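You operate a simulated robot arm through the tools that you are given. There is no shell and no other tool. Be economical: measure what you need, move in short steps, check, and stop when the job is done.

Carry out the task below with a simulated two-armed robot. There is one attempt and no reset: what you move stays moved.

JOB
Put the shaker on the top of the airbrush table away on the far end of the long table. Put the cherry jam jar from the top of the airbrush table on the middle of the counter top and the strawberry jam jar on the sealer table. Put the mini cake layer on the top of the airbrush table away on the top of the side table. Put the pink block on the top of the airbrush table away on the middle of the counter top. Put the 33 mm chocolate mini cake layer from the far end of the long table in the inside of the jars drawer and the 26 mm chocolate mini cake layer on the middle shelf of the trolley. Put the white pot on the far end of the long table away on the sealer table. The order is free. Set down upright: shaker, jam jar, white pot.
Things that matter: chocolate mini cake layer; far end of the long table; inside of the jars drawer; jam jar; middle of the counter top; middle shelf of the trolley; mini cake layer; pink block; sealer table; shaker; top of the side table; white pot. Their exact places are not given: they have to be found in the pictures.

The check looks at the end state, three seconds after you hand in, the way a careful person would. Anything else that was tipped, shoved, dropped, spilled or broken makes it a failure.

ROBOT AND FRAMES
Two 6-joint arms with two-finger parallel grippers on one trunk, on a base that drives. Base frame: it is fixed to the floor where the robot stands at the start and does not move with it; the origin is under the middle of the robot, x ahead of it, y to its left, z up; the surface under the hand at the start is at about z = 800. Lengths are in mm, angles in rad, forces in N, time in s.
The left shoulder is at the start at [80, 216, 1610], the right one opposite. With the tool pointing down near the work surface each hand reaches from about 100 to 640 mm from the robot's upright axis, wherever it stands, measured 20 degrees to its own side. Places, roughly: chocolate mini cake layer [-3750, 1250, 750]; far end of the long table [-4400, 1700, 800]; inside of the jars drawer [-7400, 3400, 200]; jam jar [500, -250, 750]; middle of the counter top [2700, 1900, 900]; middle shelf of the trolley [-6200, 3300, 400]; mini cake layer [1000, 0, 750]; pink block (3x3x3 cm) [1300, -400, 800]; sealer table [-2100, 3700, 800]; shaker [500, -250, 750]; top of the side table [1000, 3700, 800]; white pot (13x13x15 cm) [-4700, 1100, 800]. Payload 3.43 kg a hand.
The TCP of each hand is the grasp point between the finger pads, 30 mm short of the fingertips. In the tool frame z runs along the fingers and y along their closing line. Largest opening 94 mm; finger width 28, thickness 10; the body of the gripper, 50 by 96 mm, starts 55 mm behind the TCP.
Orientation is that of the tool frame in the base frame, as a unit quaternion [w, x, y, z]. With the fingers straight down and closing along the base's y, the tool's x points along the base's -x, its y along +y and its z along -z.

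CONTROLS
- The arms move only by the tool send_rows. It takes "left_deltas", "right_deltas" or both (then of equal length, played together; a hand with none holds still); each is a list of rows, each a list of 3 entries, a list of its own where there are three numbers: the shift along the tool's x, y, z in mm, then the turn, a rotation vector about the tool's x, y, z in rad, then the opening, from 0 (shut) to 1 (fully open). In form: [[[dx, dy, dz], [rx, ry, rz], grip], ...]. A call has 1 to 12 rows; each row is the pose to reach, as a shift and turn from the pose commanded when the call began, along the tool's axes at that moment. Each row takes 0.2 s and may step no farther than 50 mm and 0.15 rad from the row before; otherwise, or with a gripper value out of range, the whole call is refused. Where a pose cannot be reached the arm comes as near as it can. A force on the tool above 40 N (or 10 N above the force at the start of the call, whichever is more), or a blocked arm, ends the call early, and 0.2 s more pass. The fingers move at their own pace (about 72 mm/s each) and stop on an object; they squeeze with about 37 N. The grip force told is the motor's: it shows also when the fingers shut on nothing. Time passes only in rows, and 0.2 s behind the last, so rows that repeat a pose let the fingers close. It gives the time, the measured TCP pose, the force on the tool (base axes), the opening and the grip force at its end, in the units of the frame above (readings bear some noise), with the torque about the TCP (base axes, N m) and any sound that the robot's microphone picked up.
- Cameras (640 x 400 px; columns grow to the right, rows downward): "scene" is now at [96.4, -26.2, 1757.8]; the picture's right is [-0.37, -0.93, 0.00], its down [-0.78, 0.31, -0.54] and it looks along [0.50, -0.20, -0.84] (base axes); focal length 256 px, centre (320, 200). "left" rides on the left gripper at [76, -14, -102] in its tool frame; the picture's right is [0.18, 0.98, 0.00], its down [-0.75, 0.14, -0.64] and it looks along [-0.63, 0.12, 0.77] (tool axes); focal length 243 px, centre (320, 200). "right" rides on the right gripper at [76, 14, -103] in its tool frame; the picture's right is [-0.18, 0.98, 0.00], its down [-0.75, -0.14, -0.64] and it looks along [-0.63, -0.12, 0.77] (tool axes); focal length 243 px, centre (320, 200).
- snapshot(camera): a new picture of that camera. The clock stands still meanwhile.
- move_column(by): slides the trunk up (or, below 0, down) by that many mm; the arms and the scene camera ride with it, the base frame stays. It gives what a move gives, with no picture.
- steer(legs): drives the robot by 1 to 6 legs, each [ahead, left, turn to the left] in mm, mm and rad, along the robot's own axes; the way and the turn of a leg run together, so that a leg with both is an arc; at most 1500 mm and 3.142 rad a leg. The arms and the cameras ride along, it lands a little off, and it stops where it bumps. It gives what a move gives.
- head_to(pan, tilt): turns the head with the scene camera to pan (to the left, within 1.501 rad either way) and tilt (down, from -0.506 to 1.204), counted from straight ahead of the robot. It gives what a move gives.
- pixel_to_xyz(camera, pixels): for up to 12 pixels [column, row] of the newest picture of that camera ("zoom" is the newest enlarged one), the place [x, y, z] in the base frame of the surface seen there, good to about 3 mm. The clock stands still meanwhile.
- close_up(camera, box): a new picture of the part [left, top, right, bottom] of that camera's present view, enlarged. The clock stands still meanwhile.
- sign_off(): hands the job in; it is judged then, once.

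Go step by step. Measure first, check grasps and placings, and put right what went wrong. The budget is 322 turns and 196 pictures, counting those below and the enlarged ones. Unless the task says otherwise, let go and move clear before handing in, and close with one line.

The tools are called after "Emit:" as a command line: name --argument value ..., lists and objects as JSON in quotes. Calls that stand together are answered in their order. send_rows: Moves the arms, as the interface text tells. Its arguments: {"type":"object","properties":{"left_deltas":{"type":"array","items":{"type":"array"}},"right_deltas":{"type":"array","items":{"type":"array"}}},"required":[]} The other tools are called the same way: move_column (by) slides the trunk up or down; steer (legs) drives the base; head_to (pan, tilt) turns the head that bears the scene camera; snapshot (camera) takes a picture; pixel_to_xyz (camera, pixels) gives the place of the surface under pixels of a picture; close_up (camera, box) takes an enlarged picture of a part of a camera's view; sign_off () hands the job in.

At the start:

```text
clock: 0.0
left_eef_pos: [520.2, 154.7, 1043.6]
left_orientation: [0.001, 0.0, 1.0, 0.0]
left_wrist_force: [-0.4, -0.2, 0.2]
left_moment: [0.0, -0.01, -0.02]
left_finger_gap: 94.0
left_gripper_force: 0.0
right_eef_pos: [519.5, -354.3, 1076.4]
right_orientation: [0.0, 0.0, 1.0, 0.0]
right_wrist_force: [0.7, -0.2, 0.0]
right_moment: [0.0, 0.07, 0.0]
right_finger_gap: 94.0
right_gripper_force: 0.1
trunk travel left (down, up): [-840.0, 0.0]
robot x, y, heading: [-2.4, 0.3, 0.001]
head pan, tilt: [-0.382, 1.002]
```

scene: 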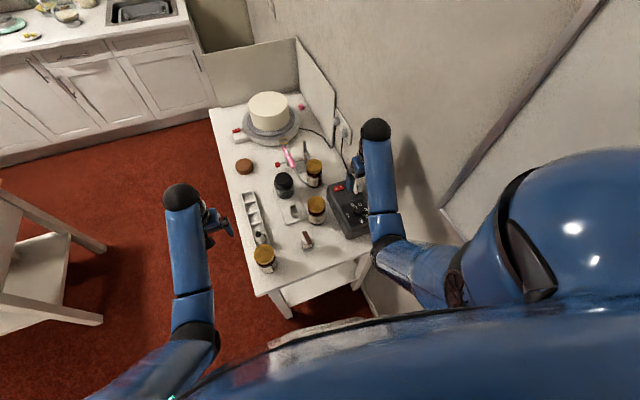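
right: 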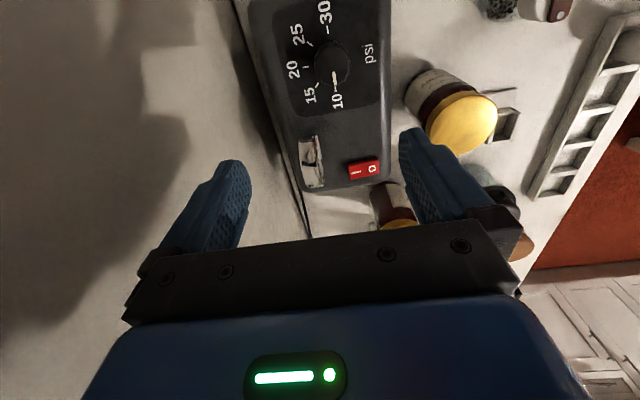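
left: 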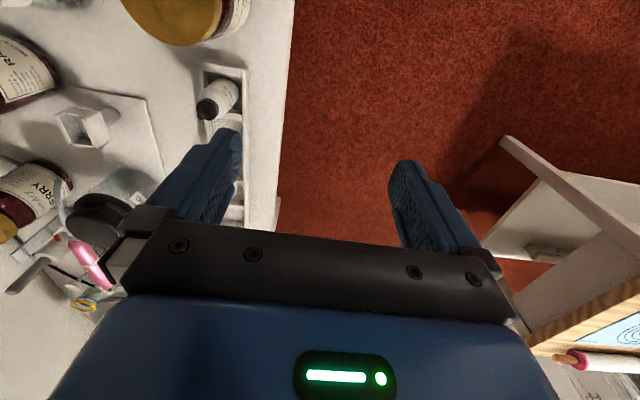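

The scene shows the airbrush table with three gold-lidded jars (265,258), (316,210), (314,172), a dark-lidded container (284,184) and a brown cake layer (244,166). I'll enlarge to identify them.

Emit:
close_up --camera "scene" --box '[210, 80, 370, 180]'

Emit:
close_up --camera "scene" --box '[220, 170, 380, 270]'

Emit:
pixel_to_xyz --camera "scene" --pixels '[[265, 253], [316, 204], [314, 166], [284, 178], [244, 162], [237, 131], [301, 107], [278, 164], [307, 240], [280, 270], [225, 170], [251, 205]]'

```text
4.00 times, centred on (290, 130) of scene
```

zoom: 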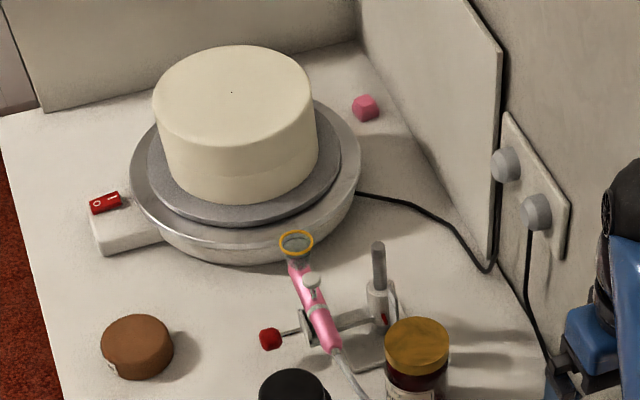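

```text
4.00 times, centred on (300, 220) of scene
```

zoom: 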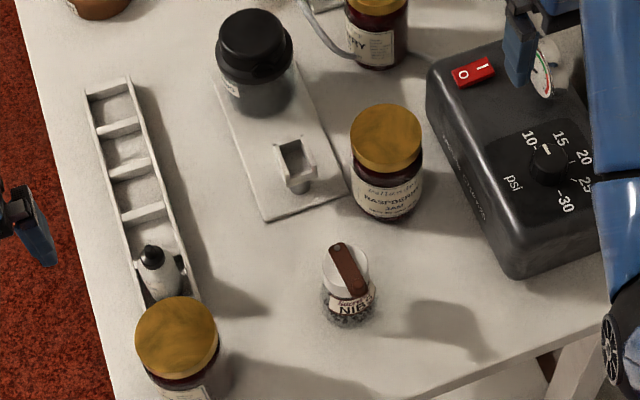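

```text
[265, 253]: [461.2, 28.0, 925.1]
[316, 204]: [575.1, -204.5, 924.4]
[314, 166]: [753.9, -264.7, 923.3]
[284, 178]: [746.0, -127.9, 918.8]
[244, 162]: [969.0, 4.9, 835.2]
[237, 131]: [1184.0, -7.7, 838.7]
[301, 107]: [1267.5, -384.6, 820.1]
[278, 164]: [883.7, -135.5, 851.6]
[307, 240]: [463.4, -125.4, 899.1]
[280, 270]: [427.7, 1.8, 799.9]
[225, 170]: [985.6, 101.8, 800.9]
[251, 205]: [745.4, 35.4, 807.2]
```

The shaker (NIBS) is at (463,-125), raspberry at (575,-204); I must read the labels of the other two jars.

Emit:
close_up --camera "left" --box '[0, 0, 160, 260]'

Emit:
close_up --camera "scene" --box '[240, 235, 300, 285]'

Emit:
close_up --camera "scene" --box '[290, 150, 340, 195]'

Emit:
close_up --camera "left" --box '[110, 0, 270, 100]'

```text
1.54 times, centred on (80, 130) of left
```

zoom: 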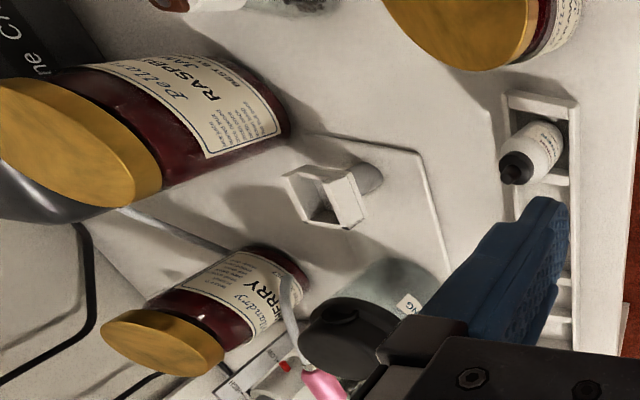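

```text
8.00 times, centred on (270, 260) of scene
```

zoom: 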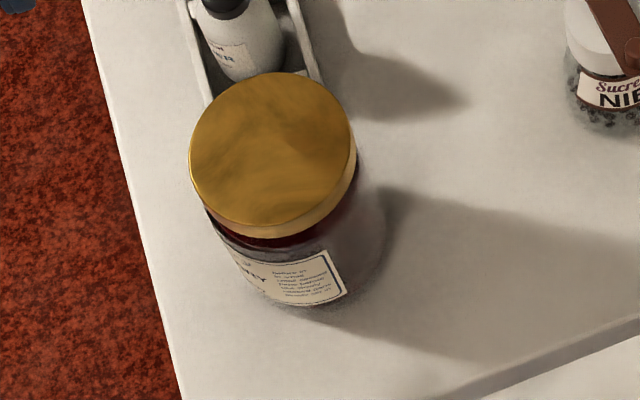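

```text
8.89 times, centred on (315, 172) of scene
```

zoom: 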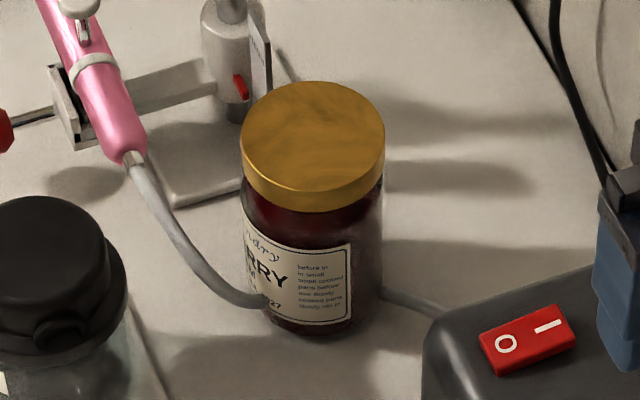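

```text
4.00 times, centred on (190, 50) of left
```

zoom: 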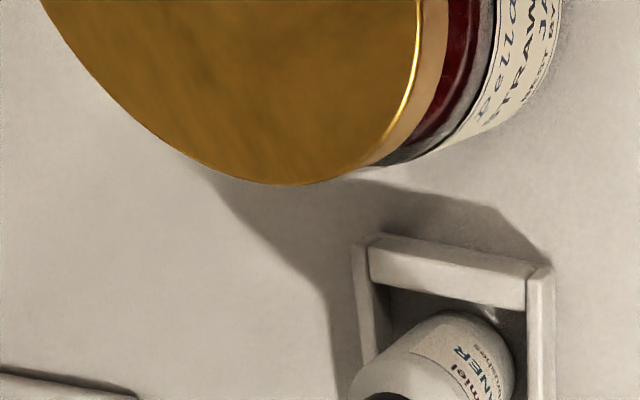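

The strawberry jar ("STRAW") is at (461,28) and the cherry jar ("HERRY") at (754,-265). Now I'll look around to learn the room layout.

Emit:
head_to --pan 0.3 --tilt 0.45

Emit:
snapshot --camera "scene"

Emit:
head_to --pan 1.4 --tilt 0.45

Emit:
snapshot --camera "scene"

```text
clock: 1.1
left_eef_pos: [521.7, 154.7, 1043.6]
left_orientation: [0.0, 0.0, 1.0, 0.0]
left_wrist_force: [0.2, -0.8, 0.4]
left_moment: [0.0, 0.02, 0.02]
left_finger_gap: 94.1
left_gripper_force: 0.0
right_eef_pos: [519.4, -353.4, 1075.5]
right_orientation: [0.0, 0.0, 1.0, 0.0]
right_wrist_force: [0.0, -0.3, 0.0]
right_moment: [0.02, 0.0, 0.03]
right_finger_gap: 93.8
right_gripper_force: 0.0
trunk travel left (down, up): [-840.0, 0.0]
robot x, y, heading: [0.7, 0.3, -0.001]
head pan, tilt: [0.3, 0.45]
```

```text
186 pictures are left
```

scene: 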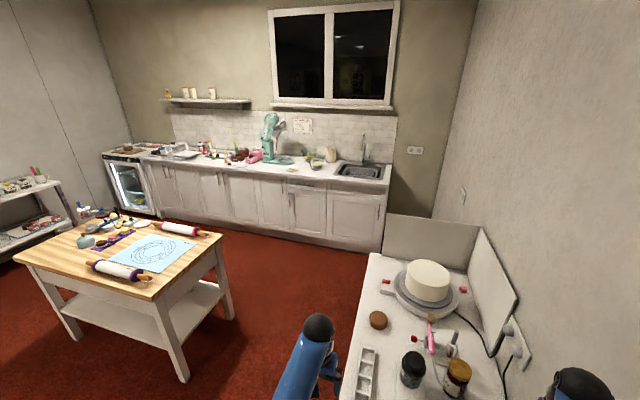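

```text
clock: 2.4
left_eef_pos: [520.8, 156.3, 1042.8]
left_orientation: [0.0, 0.0, 1.0, -0.001]
left_wrist_force: [0.0, 0.2, 0.1]
left_moment: [-0.02, -0.04, -0.02]
left_finger_gap: 93.9
left_gripper_force: 0.1
right_eef_pos: [519.1, -354.3, 1075.7]
right_orientation: [0.0, 0.0, 1.0, 0.0]
right_wrist_force: [-0.1, -0.3, 0.2]
right_moment: [-0.05, 0.03, -0.01]
right_finger_gap: 93.8
right_gripper_force: 0.1
trunk travel left (down, up): [-840.0, 0.0]
robot x, y, heading: [-0.5, 0.1, -0.003]
head pan, tilt: [1.4, 0.45]
```

```text
185 pictures are left
```

scene: 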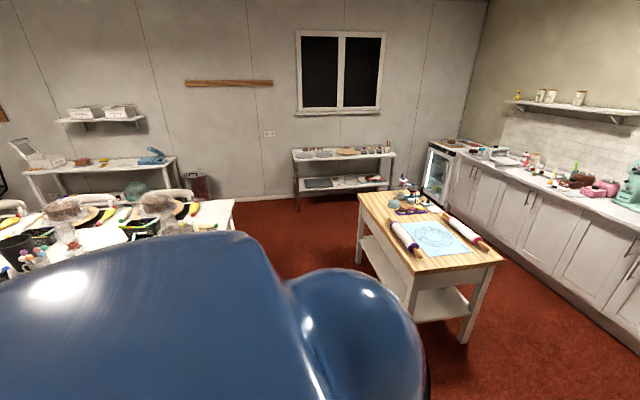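

The second view shows the island (430,260), the side table (343,160), sealer table (100,175), long table at left. I'll measure their outlines.

Emit:
pixel_to_xyz --camera "scene" --pixels '[[360, 194], [433, 194], [503, 256], [413, 262], [297, 153], [388, 155], [233, 200], [235, 230], [175, 158], [28, 172], [464, 340], [300, 192]]'

Emit:
close_up --camera "scene" --box '[280, 130, 440, 220]'

Emit:
close_up --camera "scene" --box '[0, 100, 240, 250]'

Emit:
head_to --pan 0.5 --tilt 0.5

Emit:
close_up --camera "scene" --box '[160, 60, 480, 260]'

```text
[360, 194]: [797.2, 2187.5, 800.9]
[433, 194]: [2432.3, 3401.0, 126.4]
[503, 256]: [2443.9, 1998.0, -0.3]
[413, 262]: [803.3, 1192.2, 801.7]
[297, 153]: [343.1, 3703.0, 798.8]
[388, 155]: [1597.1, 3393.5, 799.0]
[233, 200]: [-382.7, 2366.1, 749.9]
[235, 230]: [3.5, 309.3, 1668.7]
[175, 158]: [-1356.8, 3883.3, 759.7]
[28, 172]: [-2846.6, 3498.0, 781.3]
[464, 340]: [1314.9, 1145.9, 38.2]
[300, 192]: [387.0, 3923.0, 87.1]
```

```text
4.00 times, centred on (360, 175) of scene
```

zoom: 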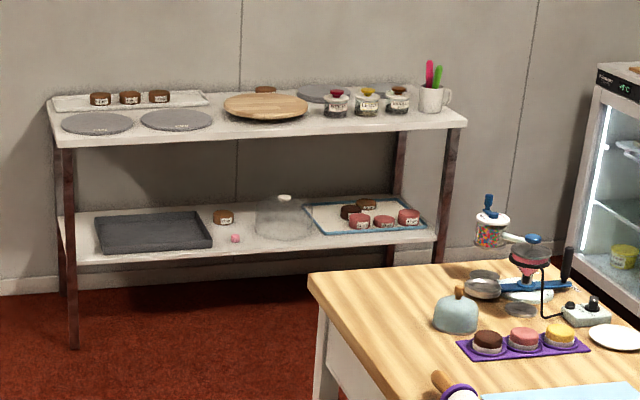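

```text
2.67 times, centred on (120, 175) of scene
```

zoom: 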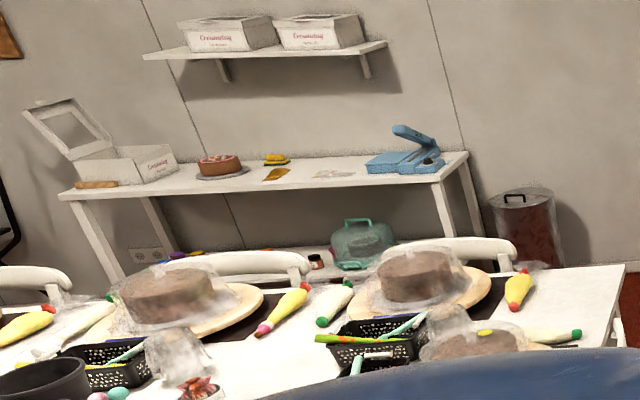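

```text
clock: 3.6
left_eef_pos: [521.4, 154.1, 1044.1]
left_orientation: [0.0, 0.0, 1.0, 0.0]
left_wrist_force: [0.4, -1.1, -0.1]
left_moment: [-0.01, 0.03, -0.01]
left_finger_gap: 94.0
left_gripper_force: 0.2
right_eef_pos: [517.4, -353.1, 1075.7]
right_orientation: [0.0, 0.0, 1.0, 0.0]
right_wrist_force: [0.2, 0.3, 0.2]
right_moment: [-0.02, 0.0, 0.01]
right_finger_gap: 93.8
right_gripper_force: 0.1
trunk travel left (down, up): [-840.0, 0.0]
robot x, y, heading: [-1.4, -1.0, 0.001]
head pan, tilt: [0.499, 0.499]
```

```text
2.00 times, centred on (320, 160) of scene
```

zoom: 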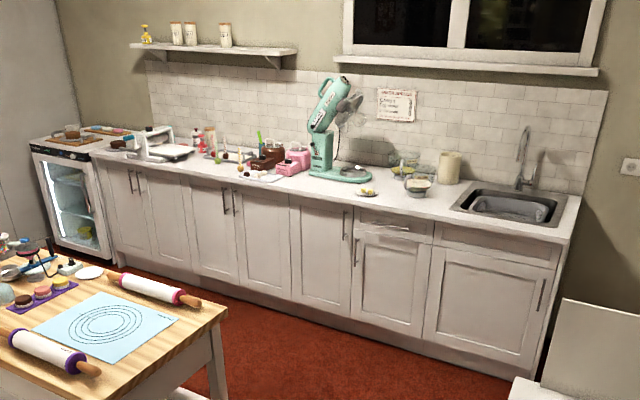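

I'll measure the counter's extents and a free spot near its middle.

Emit:
pixel_to_xyz --camera "zoom" --pixels '[[100, 155], [250, 183], [300, 193], [340, 198], [400, 210], [255, 177], [300, 183], [340, 172], [558, 237], [226, 305], [270, 178], [363, 192]]'

Emit:
close_up --camera "scene" --box '[230, 110, 370, 180]'

```text
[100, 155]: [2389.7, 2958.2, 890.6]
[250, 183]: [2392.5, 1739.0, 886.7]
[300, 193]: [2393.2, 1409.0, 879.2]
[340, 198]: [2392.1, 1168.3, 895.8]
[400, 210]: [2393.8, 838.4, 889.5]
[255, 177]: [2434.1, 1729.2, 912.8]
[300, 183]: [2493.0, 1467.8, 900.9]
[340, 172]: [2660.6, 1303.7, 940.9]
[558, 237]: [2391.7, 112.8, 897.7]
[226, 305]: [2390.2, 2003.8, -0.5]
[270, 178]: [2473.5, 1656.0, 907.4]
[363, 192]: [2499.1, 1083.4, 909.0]
```

```text
4.57 times, centred on (300, 145) of scene
```

zoom: 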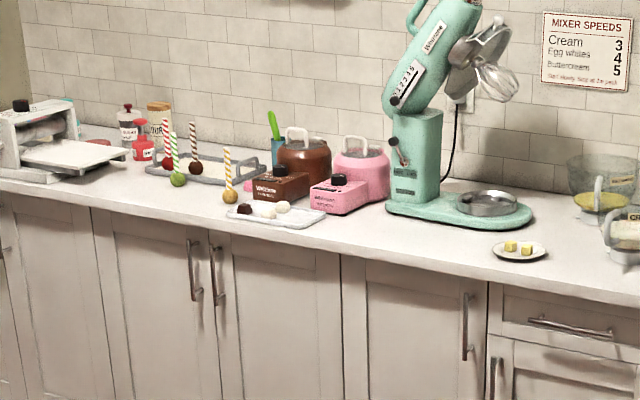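

Layout is clear: counter front x=2390, island x 800+, y 1190–2190. First trip: strawberry (left hand) and shaker (right hand). I'll move the left hand above the strawberry jar and look at the shaker.

Emit:
send_rows --left_deltas '[[[20, -42, 0], [0, 0, 0], 1], [[40, -84, 0], [0, 0, 0], 1], [[60, -127, 0], [0, 0, 0], 1], [[60, -127, 20], [0, 0, 0], 1]]'

Emit:
head_to --pan -0.2 --tilt 1.1

Emit:
close_up --camera "scene" --box '[240, 100, 440, 225]'

Emit:
snapshot --camera "left"

```text
clock: 4.6
left_eef_pos: [460.0, 28.1, 1024.8]
left_orientation: [0.0, 0.0, 1.0, 0.0]
left_wrist_force: [-0.1, 0.6, 0.0]
left_moment: [0.01, 0.02, 0.02]
left_finger_gap: 94.0
left_gripper_force: 0.0
right_eef_pos: [519.2, -354.5, 1075.9]
right_orientation: [0.0, -0.001, 1.0, -0.001]
right_wrist_force: [0.6, 0.2, 0.4]
right_moment: [0.02, -0.03, -0.02]
right_finger_gap: 94.1
right_gripper_force: 0.1
trunk travel left (down, up): [-840.0, 0.0]
robot x, y, heading: [-0.5, -0.8, -0.001]
head pan, tilt: [0.499, 0.499]
```

```text
clock: 5.7
left_eef_pos: [460.9, 27.5, 1024.6]
left_orientation: [0.0, 0.0, 1.0, 0.0]
left_wrist_force: [-0.4, 0.3, -0.2]
left_moment: [0.0, 0.03, -0.03]
left_finger_gap: 94.1
left_gripper_force: 0.0
right_eef_pos: [518.9, -354.5, 1075.6]
right_orientation: [0.0, 0.0, 1.0, 0.0]
right_wrist_force: [0.3, 0.2, 0.1]
right_moment: [-0.02, 0.0, 0.0]
right_finger_gap: 93.9
right_gripper_force: 0.0
trunk travel left (down, up): [-840.0, 0.0]
robot x, y, heading: [-0.0, 1.6, -0.004]
head pan, tilt: [-0.201, 1.1]
```

```text
3.20 times, centred on (340, 162) of scene
```

zoom: 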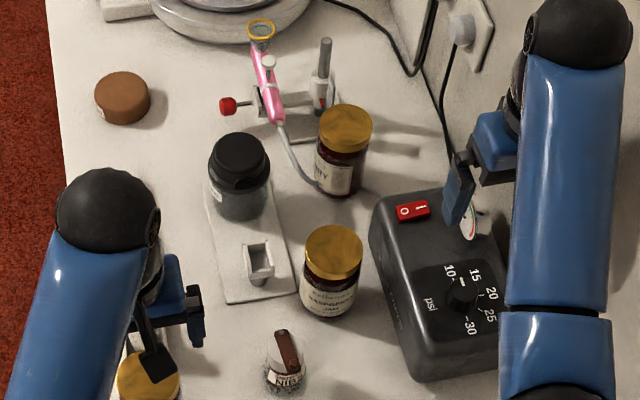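

```text
179 pictures are left
```

left: 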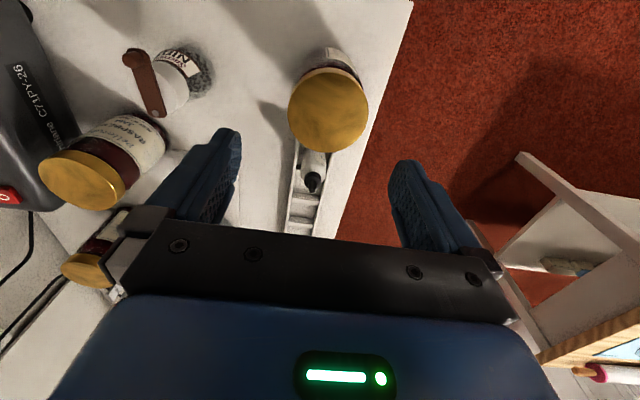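

The left hand is centred over the strawberry lid (lid at (328,110), expected (320,117)). I'll descend to z≈885 and grip, then lift.

Emit:
send_rows --left_deltas '[[[0, 2, 47], [0, 0, 0], 1], [[0, 2, 94], [0, 0, 0], 1], [[0, 2, 125], [0, 0, 0], 1], [[0, 2, 139], [0, 0, 0], 1], [[0, 2, 139], [0, 0, 0], 0], [[0, 2, 139], [0, 0, 0], 0], [[0, 2, 139], [0, 0, 0], 0]]'

Emit:
pixel_to_xyz --camera "zoom" --pixels '[[285, 340], [292, 365], [276, 350], [285, 377], [282, 330], [300, 365], [285, 352]]'

Emit:
close_up --camera "left" --box '[100, 20, 260, 120]'

```text
clock: 7.2
left_eef_pos: [461.1, 30.2, 884.5]
left_orientation: [0.0, 0.0, 1.0, -0.001]
left_wrist_force: [0.6, 0.8, -0.1]
left_moment: [-0.05, -0.13, 0.07]
left_finger_gap: 72.5
left_gripper_force: 36.9
right_eef_pos: [519.1, -354.6, 1076.3]
right_orientation: [0.0, 0.0, 1.0, 0.0]
right_wrist_force: [-0.3, 0.5, -0.6]
right_moment: [0.03, 0.0, -0.03]
right_finger_gap: 94.1
right_gripper_force: 0.1
trunk travel left (down, up): [-840.0, 0.0]
robot x, y, heading: [0.1, -2.6, 0.001]
head pan, tilt: [-0.201, 1.1]
```

```text
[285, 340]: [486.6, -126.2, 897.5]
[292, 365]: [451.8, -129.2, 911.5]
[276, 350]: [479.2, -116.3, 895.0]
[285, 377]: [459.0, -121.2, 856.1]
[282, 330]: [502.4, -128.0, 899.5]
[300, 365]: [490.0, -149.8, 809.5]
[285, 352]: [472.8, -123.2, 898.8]
```

```text
4.00 times, centred on (180, 70) of left
```

zoom: 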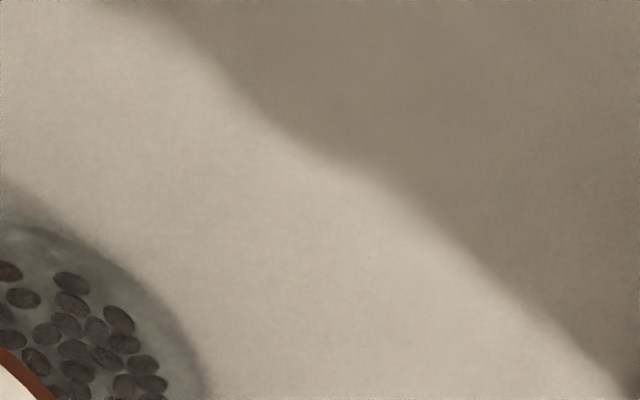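

Strawberry gripped (gap 72.5). Lift it and shift left, and bring the right hand over the shaker.

Emit:
send_rows --left_deltas '[[[0, 0, -40], [0, 0, 0], 0], [[0, 0, -85], [0, 0, 0], 0], [[0, 0, -130], [0, 0, 0], 0], [[0, 0, -175], [0, 0, 0], 0], [[0, 45, -190], [0, 0, 0], 0], [[0, 90, -200], [0, 0, 0], 0], [[0, 130, -200], [0, 0, 0], 0], [[0, 150, -200], [0, 0, 0], 0]]' --right_deltas '[[[0, 0, 0], [0, 0, 0], 1], [[0, 0, 0], [0, 0, 0], 1], [[0, 0, 0], [0, 0, 0], 1], [[8, 45, 0], [0, 0, 0], 1], [[16, 90, 0], [0, 0, 0], 1], [[24, 135, 0], [0, 0, 0], 1], [[33, 180, 0], [0, 0, 0], 1], [[42, 229, 0], [0, 0, 0], 1]]'

Emit:
snapshot --camera "right"

Emit:
snapshot --camera "scene"

```text
clock: 9.1
left_eef_pos: [470.8, 179.8, 1050.9]
left_orientation: [0.0, 0.0, 1.0, -0.001]
left_wrist_force: [0.2, -0.3, -6.0]
left_moment: [-0.01, -0.01, 0.03]
left_finger_gap: 72.6
left_gripper_force: 37.0
left hand out of reach, approached as far as the arm can: row 5, 6, 7, 8
right_eef_pos: [483.3, -120.9, 1059.2]
right_orientation: [0.001, 0.001, 1.0, -0.001]
right_wrist_force: [-0.7, -0.5, -1.4]
right_moment: [0.01, 0.02, 0.02]
right_finger_gap: 93.8
right_gripper_force: 0.1
right hand out of reach, approached as far as the arm can: row 4, 5, 6, 7, 8
trunk travel left (down, up): [-840.0, 0.0]
robot x, y, heading: [-0.7, -2.2, -0.0]
head pan, tilt: [-0.201, 1.1]
```

```text
177 pictures are left
```

right: 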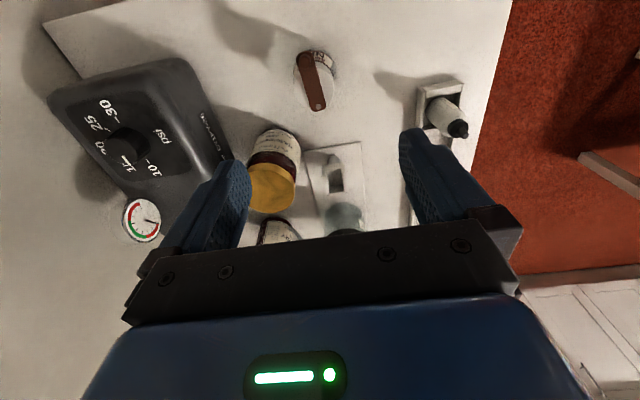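

```text
176 pictures are left
```

scene: 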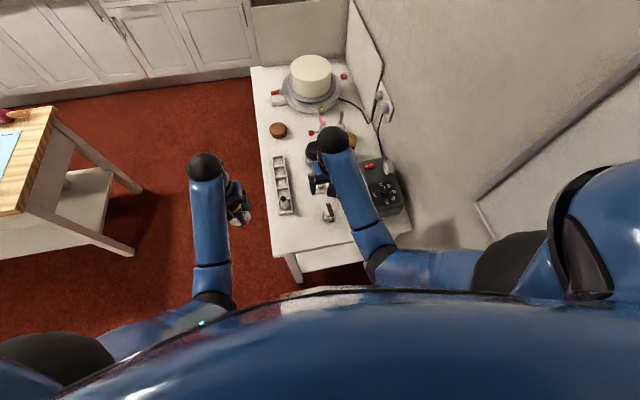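

The shaker's flap is seen in the right view around (318,80); measure its body and flap points.

Emit:
pixel_to_xyz --camera "right" --pixels '[[303, 70], [315, 80], [312, 56], [317, 105], [330, 65], [322, 95], [333, 80]]'

Emit:
close_up --camera "right" --box '[270, 30, 366, 130]'

```text
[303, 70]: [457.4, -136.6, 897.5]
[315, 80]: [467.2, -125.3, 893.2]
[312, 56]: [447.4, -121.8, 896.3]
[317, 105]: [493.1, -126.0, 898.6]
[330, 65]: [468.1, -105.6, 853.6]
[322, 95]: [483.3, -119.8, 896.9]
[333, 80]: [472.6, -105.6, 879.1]
```

```text
4.00 times, centred on (318, 80) of right
```

zoom: 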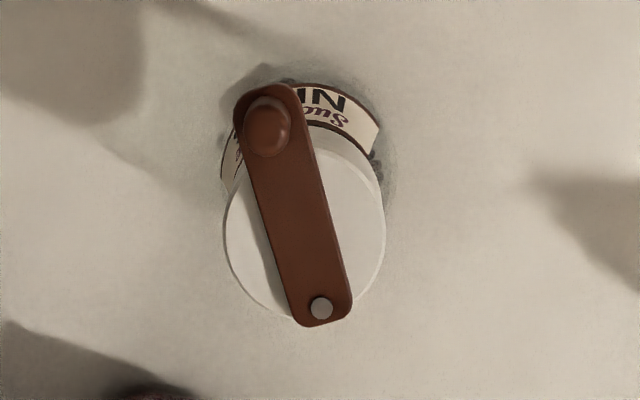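

The mill's cap centre is about (472,-126), ~42 mm wide, crank on top at 898. Lower partway first.

Emit:
send_rows --right_deltas '[[[0, 0, 45], [0, 0, 0], 1], [[5, -3, 85], [0, 0, 0], 1], [[11, -5, 110], [0, 0, 0], 1]]'

Emit:
snapshot --camera "right"

```text
clock: 9.8
left_eef_pos: [470.4, 179.8, 1052.4]
left_orientation: [0.001, -0.001, 1.0, 0.0]
left_wrist_force: [0.4, 0.7, -7.1]
left_moment: [-0.02, 0.01, 0.02]
left_finger_gap: 72.7
left_gripper_force: 37.7
right_eef_pos: [472.2, -128.0, 948.4]
right_orientation: [0.0, 0.0, 1.0, 0.0]
right_wrist_force: [-0.9, 0.2, 0.3]
right_moment: [-0.03, -0.02, 0.03]
right_finger_gap: 94.1
right_gripper_force: 0.1
trunk travel left (down, up): [-840.0, 0.0]
robot x, y, heading: [2.3, 0.2, 0.0]
head pan, tilt: [-0.201, 1.1]
```

```text
174 pictures are left
```

right: 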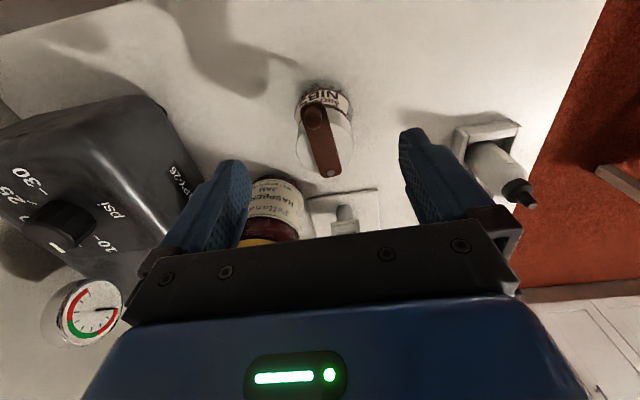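

Aligned (cap at (325,145) vs expected (320,140)). Descend to z≈865, grip and lift.

Emit:
send_rows --right_deltas '[[[0, 2, 45], [0, 0, 0], 1], [[0, 2, 83], [0, 0, 0], 1], [[0, 2, 83], [0, 0, 0], 0], [[0, 2, 83], [0, 0, 0], 0], [[0, 2, 83], [0, 0, 0], 0], [[0, 2, 83], [0, 0, 0], 0]]'

Emit:
send_rows --right_deltas '[[[0, 0, -40], [0, 0, 0], 0], [[0, 0, -85], [0, 0, 0], 0], [[0, 0, -125], [0, 0, 0], 0], [[0, 0, -155], [0, 0, 0], 0]]'

Emit:
snapshot --camera "right"

```text
clock: 11.2
left_eef_pos: [471.2, 178.8, 1052.1]
left_orientation: [0.0, 0.0, 1.0, 0.0]
left_wrist_force: [-0.6, 0.2, -6.3]
left_moment: [-0.01, -0.02, 0.0]
left_finger_gap: 72.7
left_gripper_force: 37.0
right_eef_pos: [471.0, -127.5, 864.9]
right_orientation: [-0.001, 0.0, 1.0, 0.0]
right_wrist_force: [-1.1, -0.1, -0.2]
right_moment: [0.01, 0.02, -0.02]
right_finger_gap: 53.4
right_gripper_force: 36.9
trunk travel left (down, up): [-840.0, 0.0]
robot x, y, heading: [2.3, 2.0, 0.004]
head pan, tilt: [-0.201, 1.1]
```

```text
clock: 12.2
left_eef_pos: [471.9, 178.0, 1051.4]
left_orientation: [0.001, 0.0, 1.0, 0.0]
left_wrist_force: [-0.4, -1.2, -6.1]
left_moment: [0.01, -0.02, -0.01]
left_finger_gap: 72.6
left_gripper_force: 36.7
right_eef_pos: [471.0, -121.8, 1023.4]
right_orientation: [-0.001, 0.0, 1.0, 0.0]
right_wrist_force: [0.1, -0.2, -1.5]
right_moment: [0.01, 0.01, -0.05]
right_finger_gap: 53.6
right_gripper_force: 37.0
trunk travel left (down, up): [-840.0, 0.0]
robot x, y, heading: [-0.8, 2.4, 0.003]
head pan, tilt: [-0.201, 1.1]
```

```text
173 pictures are left
```

right: 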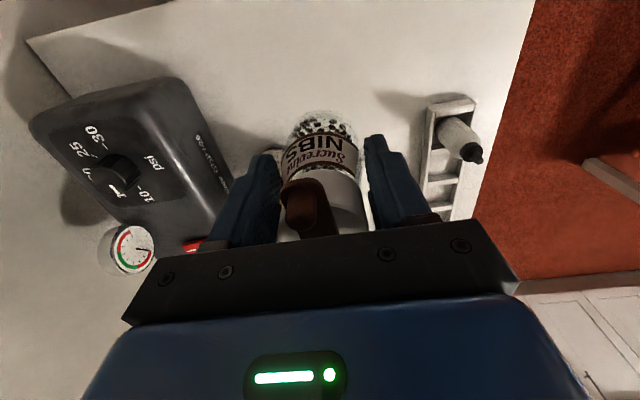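

Shaker held upright. I'll back up a bit, turn to face +y, and look.

Emit:
steer --legs '[[-150, 0, 0], [0, 0, 1.57]]'

Emit:
head_to --pan 0.9 --tilt 0.5

Emit:
snapshot --camera "scene"

Emit:
head_to --pan 0.0 --tilt 0.5

Emit:
snapshot --camera "scene"

```text
clock: 17.6
left_eef_pos: [-354.6, 459.0, 1051.3]
left_orientation: [-0.001, 0.728, -0.686, 0.0]
left_wrist_force: [0.0, 0.4, -6.3]
left_moment: [-0.01, -0.01, 0.01]
left_finger_gap: 72.5
left_gripper_force: 36.8
right_eef_pos: [-53.8, 478.7, 1022.3]
right_orientation: [0.001, 0.728, -0.685, 0.001]
right_wrist_force: [0.0, 0.1, -2.0]
right_moment: [-0.02, -0.01, 0.0]
right_finger_gap: 53.5
right_gripper_force: 36.4
trunk travel left (down, up): [-840.0, 0.0]
robot x, y, heading: [-147.4, 0.2, 1.631]
head pan, tilt: [-0.201, 1.1]
```

```text
clock: 18.9
left_eef_pos: [-353.9, 458.8, 1052.3]
left_orientation: [0.0, 0.729, -0.685, -0.001]
left_wrist_force: [-0.2, -0.5, -7.0]
left_moment: [0.02, 0.02, -0.06]
left_finger_gap: 72.5
left_gripper_force: 36.8
right_eef_pos: [-55.0, 478.7, 1022.1]
right_orientation: [0.0, 0.728, -0.685, 0.001]
right_wrist_force: [0.6, 0.6, -1.3]
right_moment: [-0.01, 0.02, -0.01]
right_finger_gap: 53.6
right_gripper_force: 36.5
trunk travel left (down, up): [-840.0, 0.0]
robot x, y, heading: [-145.3, 0.9, 1.634]
head pan, tilt: [0.901, 0.499]
```

```text
172 pictures are left
```

scene: 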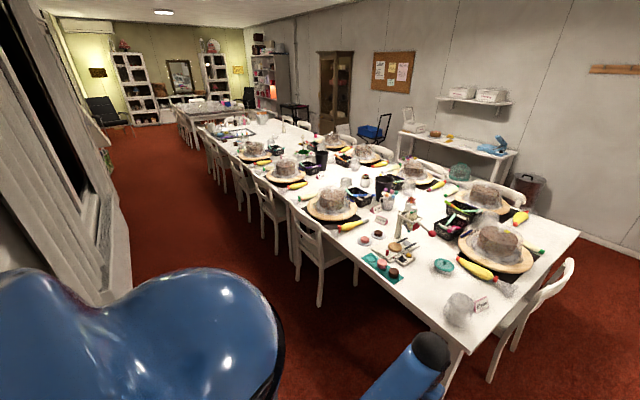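

```text
clock: 20.1
left_eef_pos: [-354.0, 458.8, 1051.7]
left_orientation: [0.0, 0.728, -0.686, -0.001]
left_wrist_force: [-0.3, -0.1, -7.2]
left_moment: [-0.02, 0.0, -0.02]
left_finger_gap: 72.3
left_gripper_force: 36.6
right_eef_pos: [-54.9, 477.4, 1022.8]
right_orientation: [0.0, 0.728, -0.686, 0.0]
right_wrist_force: [-0.5, 0.1, -1.7]
right_moment: [-0.01, 0.02, -0.03]
right_finger_gap: 53.3
right_gripper_force: 37.0
trunk travel left (down, up): [-840.0, 0.0]
robot x, y, heading: [-147.8, 1.9, 1.635]
head pan, tilt: [0.0, 0.499]
```

```text
171 pictures are left
```

scene: 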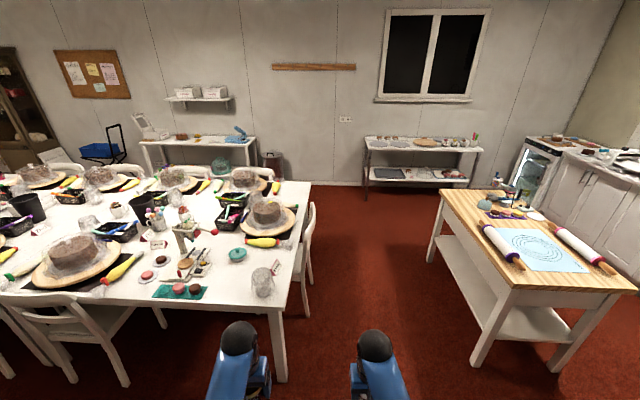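

A long table with chairs on both sides; the passage between it and the island leads to sealer and side tables. Measure the key edges.

Emit:
pixel_to_xyz --camera "scene" --pixels '[[310, 185], [286, 308], [314, 208], [308, 285], [68, 168], [202, 166], [148, 142], [255, 138], [274, 155], [440, 195], [280, 380], [335, 205]]'

Emit:
close_up --camera "scene" --box '[20, 70, 300, 230]'

```text
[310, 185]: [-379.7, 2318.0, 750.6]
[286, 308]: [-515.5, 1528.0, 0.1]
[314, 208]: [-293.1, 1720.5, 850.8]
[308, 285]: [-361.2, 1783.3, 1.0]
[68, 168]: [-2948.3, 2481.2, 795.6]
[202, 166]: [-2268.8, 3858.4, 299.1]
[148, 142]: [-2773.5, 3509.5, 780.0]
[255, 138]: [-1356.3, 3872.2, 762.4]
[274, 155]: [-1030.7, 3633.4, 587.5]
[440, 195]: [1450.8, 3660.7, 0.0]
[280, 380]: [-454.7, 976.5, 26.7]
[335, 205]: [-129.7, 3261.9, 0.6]
```

```text
2.29 times, centred on (160, 150) of scene
```

zoom: 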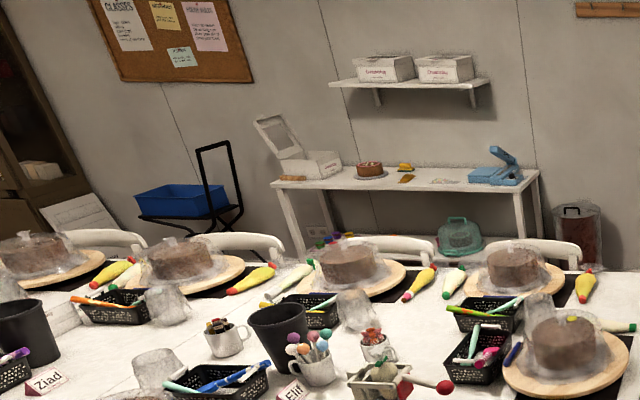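

Corridor north of the long table is y≈2600–3480. I'll straighten and drive to about (200, 2950).

Emit:
steer --legs '[[0, 0, -0.064], [1400, -350, 0], [1500, 0, 0]]'

Emit:
head_to --pan 1.0 --tilt 0.6

Emit:
snapshot --camera "scene"

```text
clock: 34.6
left_eef_pos: [-25.4, 3337.6, 1053.6]
left_orientation: [-0.001, 0.719, -0.695, -0.001]
left_wrist_force: [0.0, 0.0, -5.9]
left_moment: [-0.01, -0.01, 0.01]
left_finger_gap: 72.3
left_gripper_force: 36.9
right_eef_pos: [276.6, 3349.3, 1023.0]
right_orientation: [-0.001, 0.719, -0.695, 0.0]
right_wrist_force: [1.1, -0.2, -1.8]
right_moment: [-0.05, 0.02, -0.02]
right_finger_gap: 53.1
right_gripper_force: 37.5
trunk travel left (down, up): [-840.0, 0.0]
robot x, y, heading: [169.3, 2873.4, 1.602]
head pan, tilt: [0.0, 0.499]
```

```text
clock: 35.9
left_eef_pos: [-26.5, 3339.9, 1052.1]
left_orientation: [-0.001, 0.72, -0.694, 0.0]
left_wrist_force: [-0.1, -0.3, -6.8]
left_moment: [0.0, 0.0, -0.02]
left_finger_gap: 72.5
left_gripper_force: 37.2
right_eef_pos: [275.6, 3348.9, 1022.9]
right_orientation: [0.001, 0.719, -0.695, 0.001]
right_wrist_force: [0.9, -0.7, -2.2]
right_moment: [-0.01, 0.02, 0.02]
right_finger_gap: 53.1
right_gripper_force: 36.9
trunk travel left (down, up): [-840.0, 0.0]
robot x, y, heading: [171.4, 2873.3, 1.605]
head pan, tilt: [1.0, 0.6]
```

```text
169 pictures are left
```

scene: 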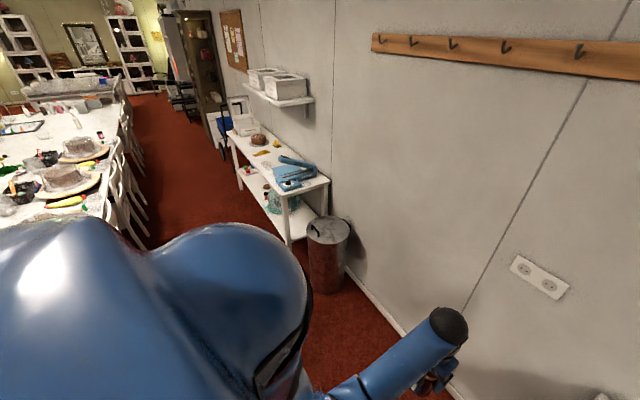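

Emit:
pixel_to_xyz --camera "scene" --pixels '[[146, 222], [143, 192], [133, 165], [121, 160], [123, 210], [288, 238], [237, 186], [330, 280], [290, 187], [234, 132], [200, 107], [180, 190]]'

Emit:
close_up --camera "scene" --box '[100, 80, 356, 240]'

```text
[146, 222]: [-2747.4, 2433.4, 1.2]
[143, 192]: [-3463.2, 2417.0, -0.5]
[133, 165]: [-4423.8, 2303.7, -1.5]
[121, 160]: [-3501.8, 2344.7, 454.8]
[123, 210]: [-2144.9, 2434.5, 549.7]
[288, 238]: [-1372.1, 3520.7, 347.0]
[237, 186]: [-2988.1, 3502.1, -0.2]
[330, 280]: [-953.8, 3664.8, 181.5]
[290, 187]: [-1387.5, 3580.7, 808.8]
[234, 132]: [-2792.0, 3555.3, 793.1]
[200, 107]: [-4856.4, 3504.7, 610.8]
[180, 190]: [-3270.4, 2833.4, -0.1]
```

```text
2.50 times, centred on (228, 160) of scene
```

zoom: 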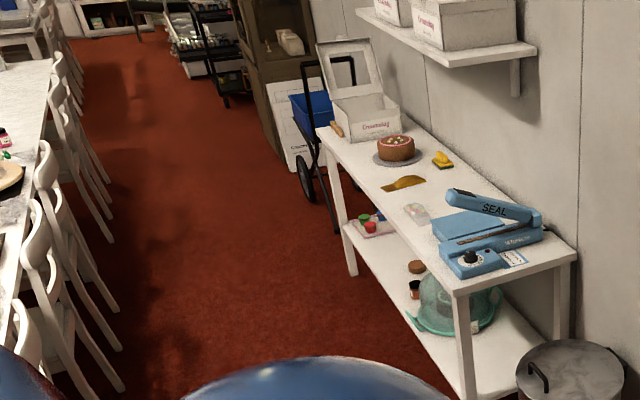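

Corridor is clear of obstacles between y≈2440 and 3490. Measure sealer table items for free spots.

Emit:
pixel_to_xyz --camera "zoom" --pixels '[[400, 160], [380, 187], [425, 182], [444, 168], [410, 220], [428, 205], [440, 262], [432, 224], [370, 165], [400, 205], [345, 133], [335, 125]]'

Emit:
close_up --camera "scene" --box '[220, 110, 340, 200]'

```text
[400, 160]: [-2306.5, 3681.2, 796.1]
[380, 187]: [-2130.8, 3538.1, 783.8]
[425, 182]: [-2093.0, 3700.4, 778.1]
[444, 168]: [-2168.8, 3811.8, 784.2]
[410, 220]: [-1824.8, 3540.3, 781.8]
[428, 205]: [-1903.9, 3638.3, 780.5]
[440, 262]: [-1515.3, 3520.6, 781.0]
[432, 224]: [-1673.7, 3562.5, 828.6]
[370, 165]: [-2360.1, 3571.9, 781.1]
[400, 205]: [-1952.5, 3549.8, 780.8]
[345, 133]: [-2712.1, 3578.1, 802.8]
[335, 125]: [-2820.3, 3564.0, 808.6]
```

```text
4.44 times, centred on (280, 155) of scene
```

zoom: 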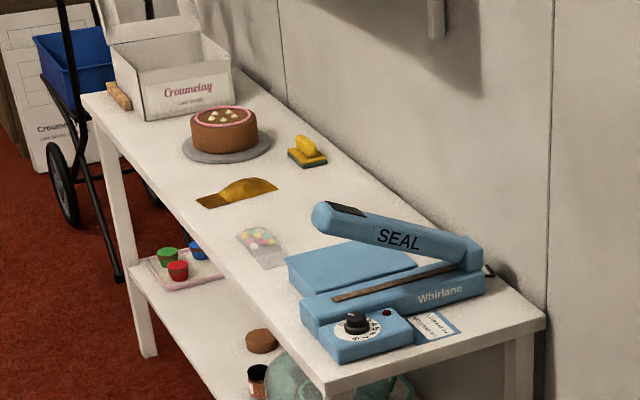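

Free spot for the strawberry around (-1985, 3590), between gold card and candy bag. Drive left along the corridor to (-1835, 2980).

Emit:
steer --legs '[[88, 1000, -0.03], [55, 1000, 0]]'

Emit:
head_to --pan 0.1 --tilt 0.8

Emit:
snapshot --camera "scene"

Emit:
snapshot --camera "left"

```text
clock: 45.9
left_eef_pos: [-2013.5, 3476.4, 1052.2]
left_orientation: [0.0, -0.705, 0.709, 0.001]
left_wrist_force: [0.2, -0.4, -7.4]
left_moment: [0.0, 0.01, 0.0]
left_finger_gap: 72.2
left_gripper_force: 37.2
right_eef_pos: [-1710.8, 3475.4, 1022.4]
right_orientation: [-0.001, -0.705, 0.71, -0.001]
right_wrist_force: [-0.7, 0.8, -3.1]
right_moment: [-0.01, 0.03, -0.03]
right_finger_gap: 53.2
right_gripper_force: 37.0
trunk travel left (down, up): [-840.0, 0.0]
robot x, y, heading: [-1840.1, 3005.0, 1.564]
head pan, tilt: [1.0, 0.6]
```

```text
clock: 47.1
left_eef_pos: [-2013.6, 3476.5, 1051.5]
left_orientation: [0.0, -0.704, 0.71, -0.001]
left_wrist_force: [-0.5, 0.0, -7.0]
left_moment: [0.02, -0.01, 0.03]
left_finger_gap: 72.0
left_gripper_force: 37.6
right_eef_pos: [-1711.6, 3474.7, 1021.5]
right_orientation: [0.0, -0.705, 0.709, -0.001]
right_wrist_force: [-0.5, 0.0, -1.4]
right_moment: [-0.02, -0.02, 0.02]
right_finger_gap: 52.9
right_gripper_force: 36.9
trunk travel left (down, up): [-840.0, 0.0]
robot x, y, heading: [-1835.8, 3004.6, 1.564]
head pan, tilt: [0.099, 0.799]
```

```text
166 pictures are left
```

scene: 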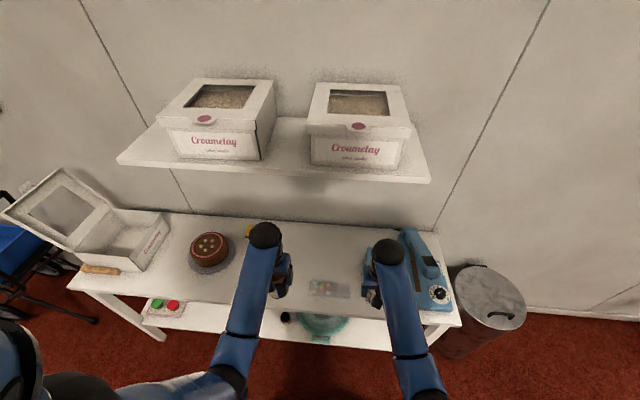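

```text
165 pictures are left
```

left: 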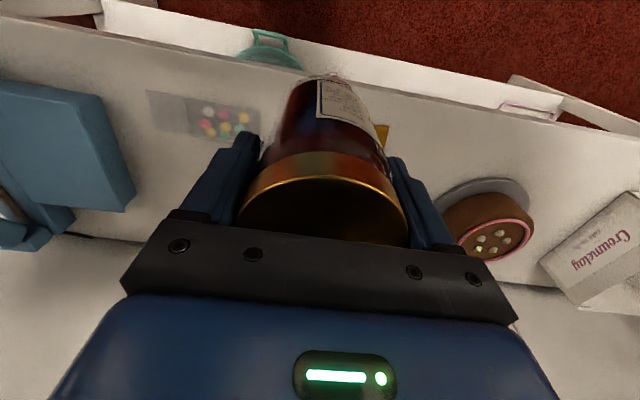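

Measure the gold card and candy bag edges, and the table height here.

Emit:
pixel_to_xyz --camera "left" --pixels '[[378, 125], [390, 130], [385, 150], [262, 108], [262, 140], [280, 90], [400, 120], [430, 150], [440, 190]]'

Emit:
pixel_to_xyz --camera "scene" --pixels '[[310, 290], [312, 278], [300, 250], [300, 300], [247, 232], [230, 290], [350, 290]]'

```text
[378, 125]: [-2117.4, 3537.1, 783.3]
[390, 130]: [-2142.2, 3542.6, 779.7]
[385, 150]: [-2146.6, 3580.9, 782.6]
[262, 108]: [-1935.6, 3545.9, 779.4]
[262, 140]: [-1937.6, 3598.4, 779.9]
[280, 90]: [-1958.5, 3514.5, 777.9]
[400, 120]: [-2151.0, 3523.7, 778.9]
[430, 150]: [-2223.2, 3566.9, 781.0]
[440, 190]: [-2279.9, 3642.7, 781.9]
```

```text
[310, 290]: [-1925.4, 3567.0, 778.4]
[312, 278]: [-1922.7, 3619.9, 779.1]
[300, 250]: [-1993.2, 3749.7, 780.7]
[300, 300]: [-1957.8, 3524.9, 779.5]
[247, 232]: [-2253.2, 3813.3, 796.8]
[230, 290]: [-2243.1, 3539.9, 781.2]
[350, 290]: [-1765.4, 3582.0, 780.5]
```

Gap between gold card (x≤-2085) and candy bag (x≥-1920): place at (-2000,3580). Move over and lower in stages.

Emit:
send_rows --left_deltas '[[[-40, -5, 0], [0, 0, 0], 0], [[-80, -10, 10], [0, 0, 0], 0], [[-103, -13, 50], [0, 0, 0], 0], [[-103, -13, 95], [0, 0, 0], 0], [[-103, -13, 135], [0, 0, 0], 0], [[-103, -13, 165], [0, 0, 0], 0]]'

Emit:
snapshot --camera "left"

```text
clock: 48.5
left_eef_pos: [-1998.3, 3583.6, 887.2]
left_orientation: [0.0, -0.704, 0.71, 0.0]
left_wrist_force: [-0.4, 1.0, -5.9]
left_moment: [0.01, -0.02, -0.03]
left_finger_gap: 72.1
left_gripper_force: 37.4
right_eef_pos: [-1712.7, 3476.2, 1022.1]
right_orientation: [0.0, -0.705, 0.709, -0.001]
right_wrist_force: [0.6, -0.4, -1.8]
right_moment: [-0.03, 0.01, -0.02]
right_finger_gap: 52.9
right_gripper_force: 37.1
trunk travel left (down, up): [-840.0, 0.0]
robot x, y, heading: [-1839.8, 3003.7, 1.564]
head pan, tilt: [0.099, 0.799]
```

```text
164 pictures are left
```

left: 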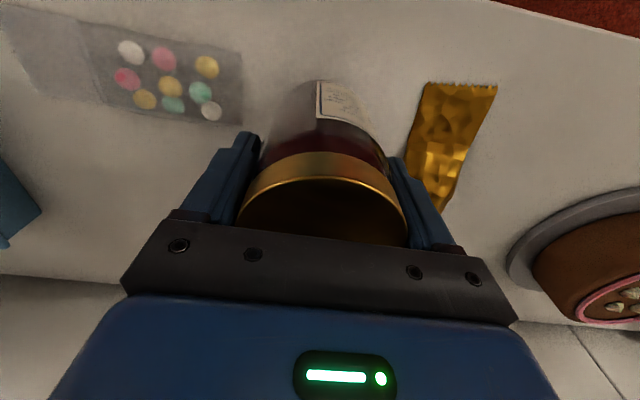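

Good spacing from the gold card. Lower until contact.

Emit:
send_rows --left_deltas '[[[0, -3, 12], [0, 0, 0], 0], [[0, -3, 18], [0, 0, 0], 0], [[0, -3, 21], [0, 0, 0], 0], [[0, -3, 22], [0, 0, 0], 0]]'

```text
clock: 49.5
left_eef_pos: [-1997.6, 3581.9, 865.9]
left_orientation: [0.001, -0.705, 0.709, 0.001]
left_wrist_force: [0.3, 1.0, -7.6]
left_moment: [0.0, 0.0, 0.01]
left_finger_gap: 72.2
left_gripper_force: 37.3
right_eef_pos: [-1712.4, 3475.4, 1023.0]
right_orientation: [0.0, -0.704, 0.71, 0.0]
right_wrist_force: [-0.2, -0.6, -1.5]
right_moment: [0.0, 0.01, 0.03]
right_finger_gap: 53.1
right_gripper_force: 37.3
trunk travel left (down, up): [-840.0, 0.0]
robot x, y, heading: [-1838.6, 3003.8, 1.569]
head pan, tilt: [0.099, 0.799]
```

No contact yet (force still -7 N = weight). Go a little lower.

Emit:
send_rows --left_deltas '[[[0, 0, 1], [0, 0, 0], 0], [[0, 0, 2], [0, 0, 0], 0], [[0, 0, 3], [0, 0, 0], 0]]'

```text
clock: 50.3
left_eef_pos: [-1996.3, 3581.0, 864.0]
left_orientation: [0.001, -0.705, 0.709, 0.002]
left_wrist_force: [-0.4, -0.7, 9.6]
left_moment: [-0.57, 0.12, -0.04]
left_finger_gap: 72.2
left_gripper_force: 37.2
right_eef_pos: [-1712.8, 3473.4, 1023.2]
right_orientation: [0.0, -0.705, 0.709, 0.0]
right_wrist_force: [0.4, 0.1, -2.4]
right_moment: [-0.03, -0.03, 0.0]
right_finger_gap: 52.8
right_gripper_force: 37.7
trunk travel left (down, up): [-840.0, 0.0]
robot x, y, heading: [-1840.2, 3007.1, 1.561]
head pan, tilt: [0.099, 0.799]
```

Contact made (force +9.6 N). Release and lift straight up.

Emit:
send_rows --left_deltas '[[[0, 0, -1], [0, 0, 0], 0.5], [[0, 0, -1], [0, 0, 0], 1], [[0, 0, -1], [0, 0, 0], 1], [[0, 0, -40], [0, 0, 0], 1], [[0, 0, -85], [0, 0, 0], 1], [[0, 0, -130], [0, 0, 0], 1], [[0, 0, -165], [0, 0, 0], 1], [[40, 0, -165], [0, 0, 0], 1], [[85, 0, -165], [0, 0, 0], 1]]'

Emit:
snapshot --camera "left"

Emit:
head_to --pan 1.45 --tilt 0.45

Emit:
snapshot --camera "scene"

```text
clock: 52.3
left_eef_pos: [-1995.5, 3491.2, 1027.6]
left_orientation: [0.001, -0.705, 0.71, 0.001]
left_wrist_force: [-1.0, -0.4, 0.4]
left_moment: [-0.01, 0.01, -0.01]
left_finger_gap: 93.9
left_gripper_force: 0.2
right_eef_pos: [-1712.7, 3471.8, 1024.0]
right_orientation: [0.001, -0.704, 0.711, 0.0]
right_wrist_force: [-0.7, -0.3, -1.9]
right_moment: [0.02, 0.0, 0.0]
right_finger_gap: 52.1
right_gripper_force: 37.1
trunk travel left (down, up): [-840.0, 0.0]
robot x, y, heading: [-1841.3, 3005.5, 1.566]
head pan, tilt: [0.099, 0.799]
```

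```text
163 pictures are left
```

left: 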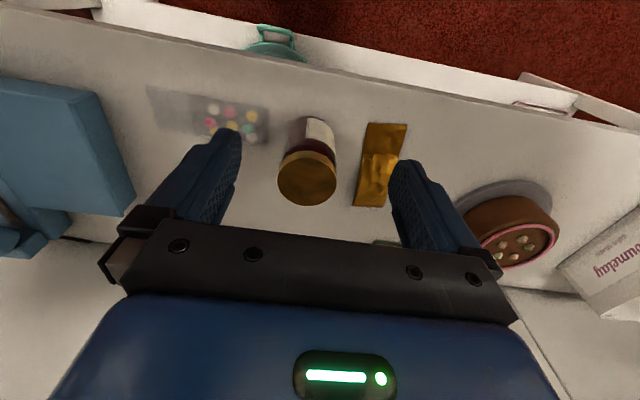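

```text
clock: 53.8
left_eef_pos: [-1995.7, 3494.6, 1025.1]
left_orientation: [0.001, -0.705, 0.709, 0.0]
left_wrist_force: [0.4, -0.4, -0.1]
left_moment: [0.01, 0.01, -0.01]
left_finger_gap: 93.8
left_gripper_force: 0.0
right_eef_pos: [-1712.0, 3473.5, 1022.9]
right_orientation: [0.0, -0.705, 0.709, 0.0]
right_wrist_force: [0.0, 0.1, -1.2]
right_moment: [-0.03, -0.01, -0.03]
right_finger_gap: 52.6
right_gripper_force: 37.3
trunk travel left (down, up): [-840.0, 0.0]
robot x, y, heading: [-1835.2, 3005.3, 1.562]
head pan, tilt: [1.45, 0.45]
```

```text
162 pictures are left
```

scene: 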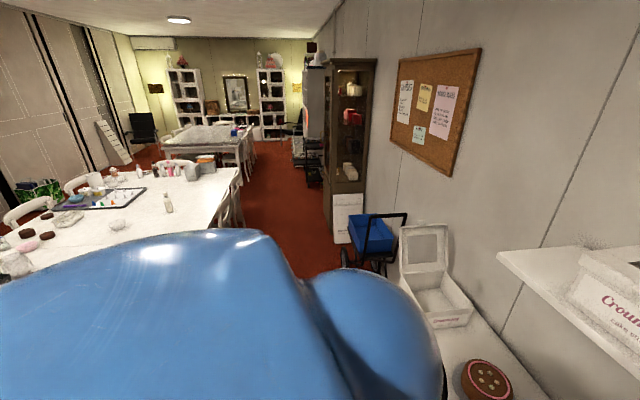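

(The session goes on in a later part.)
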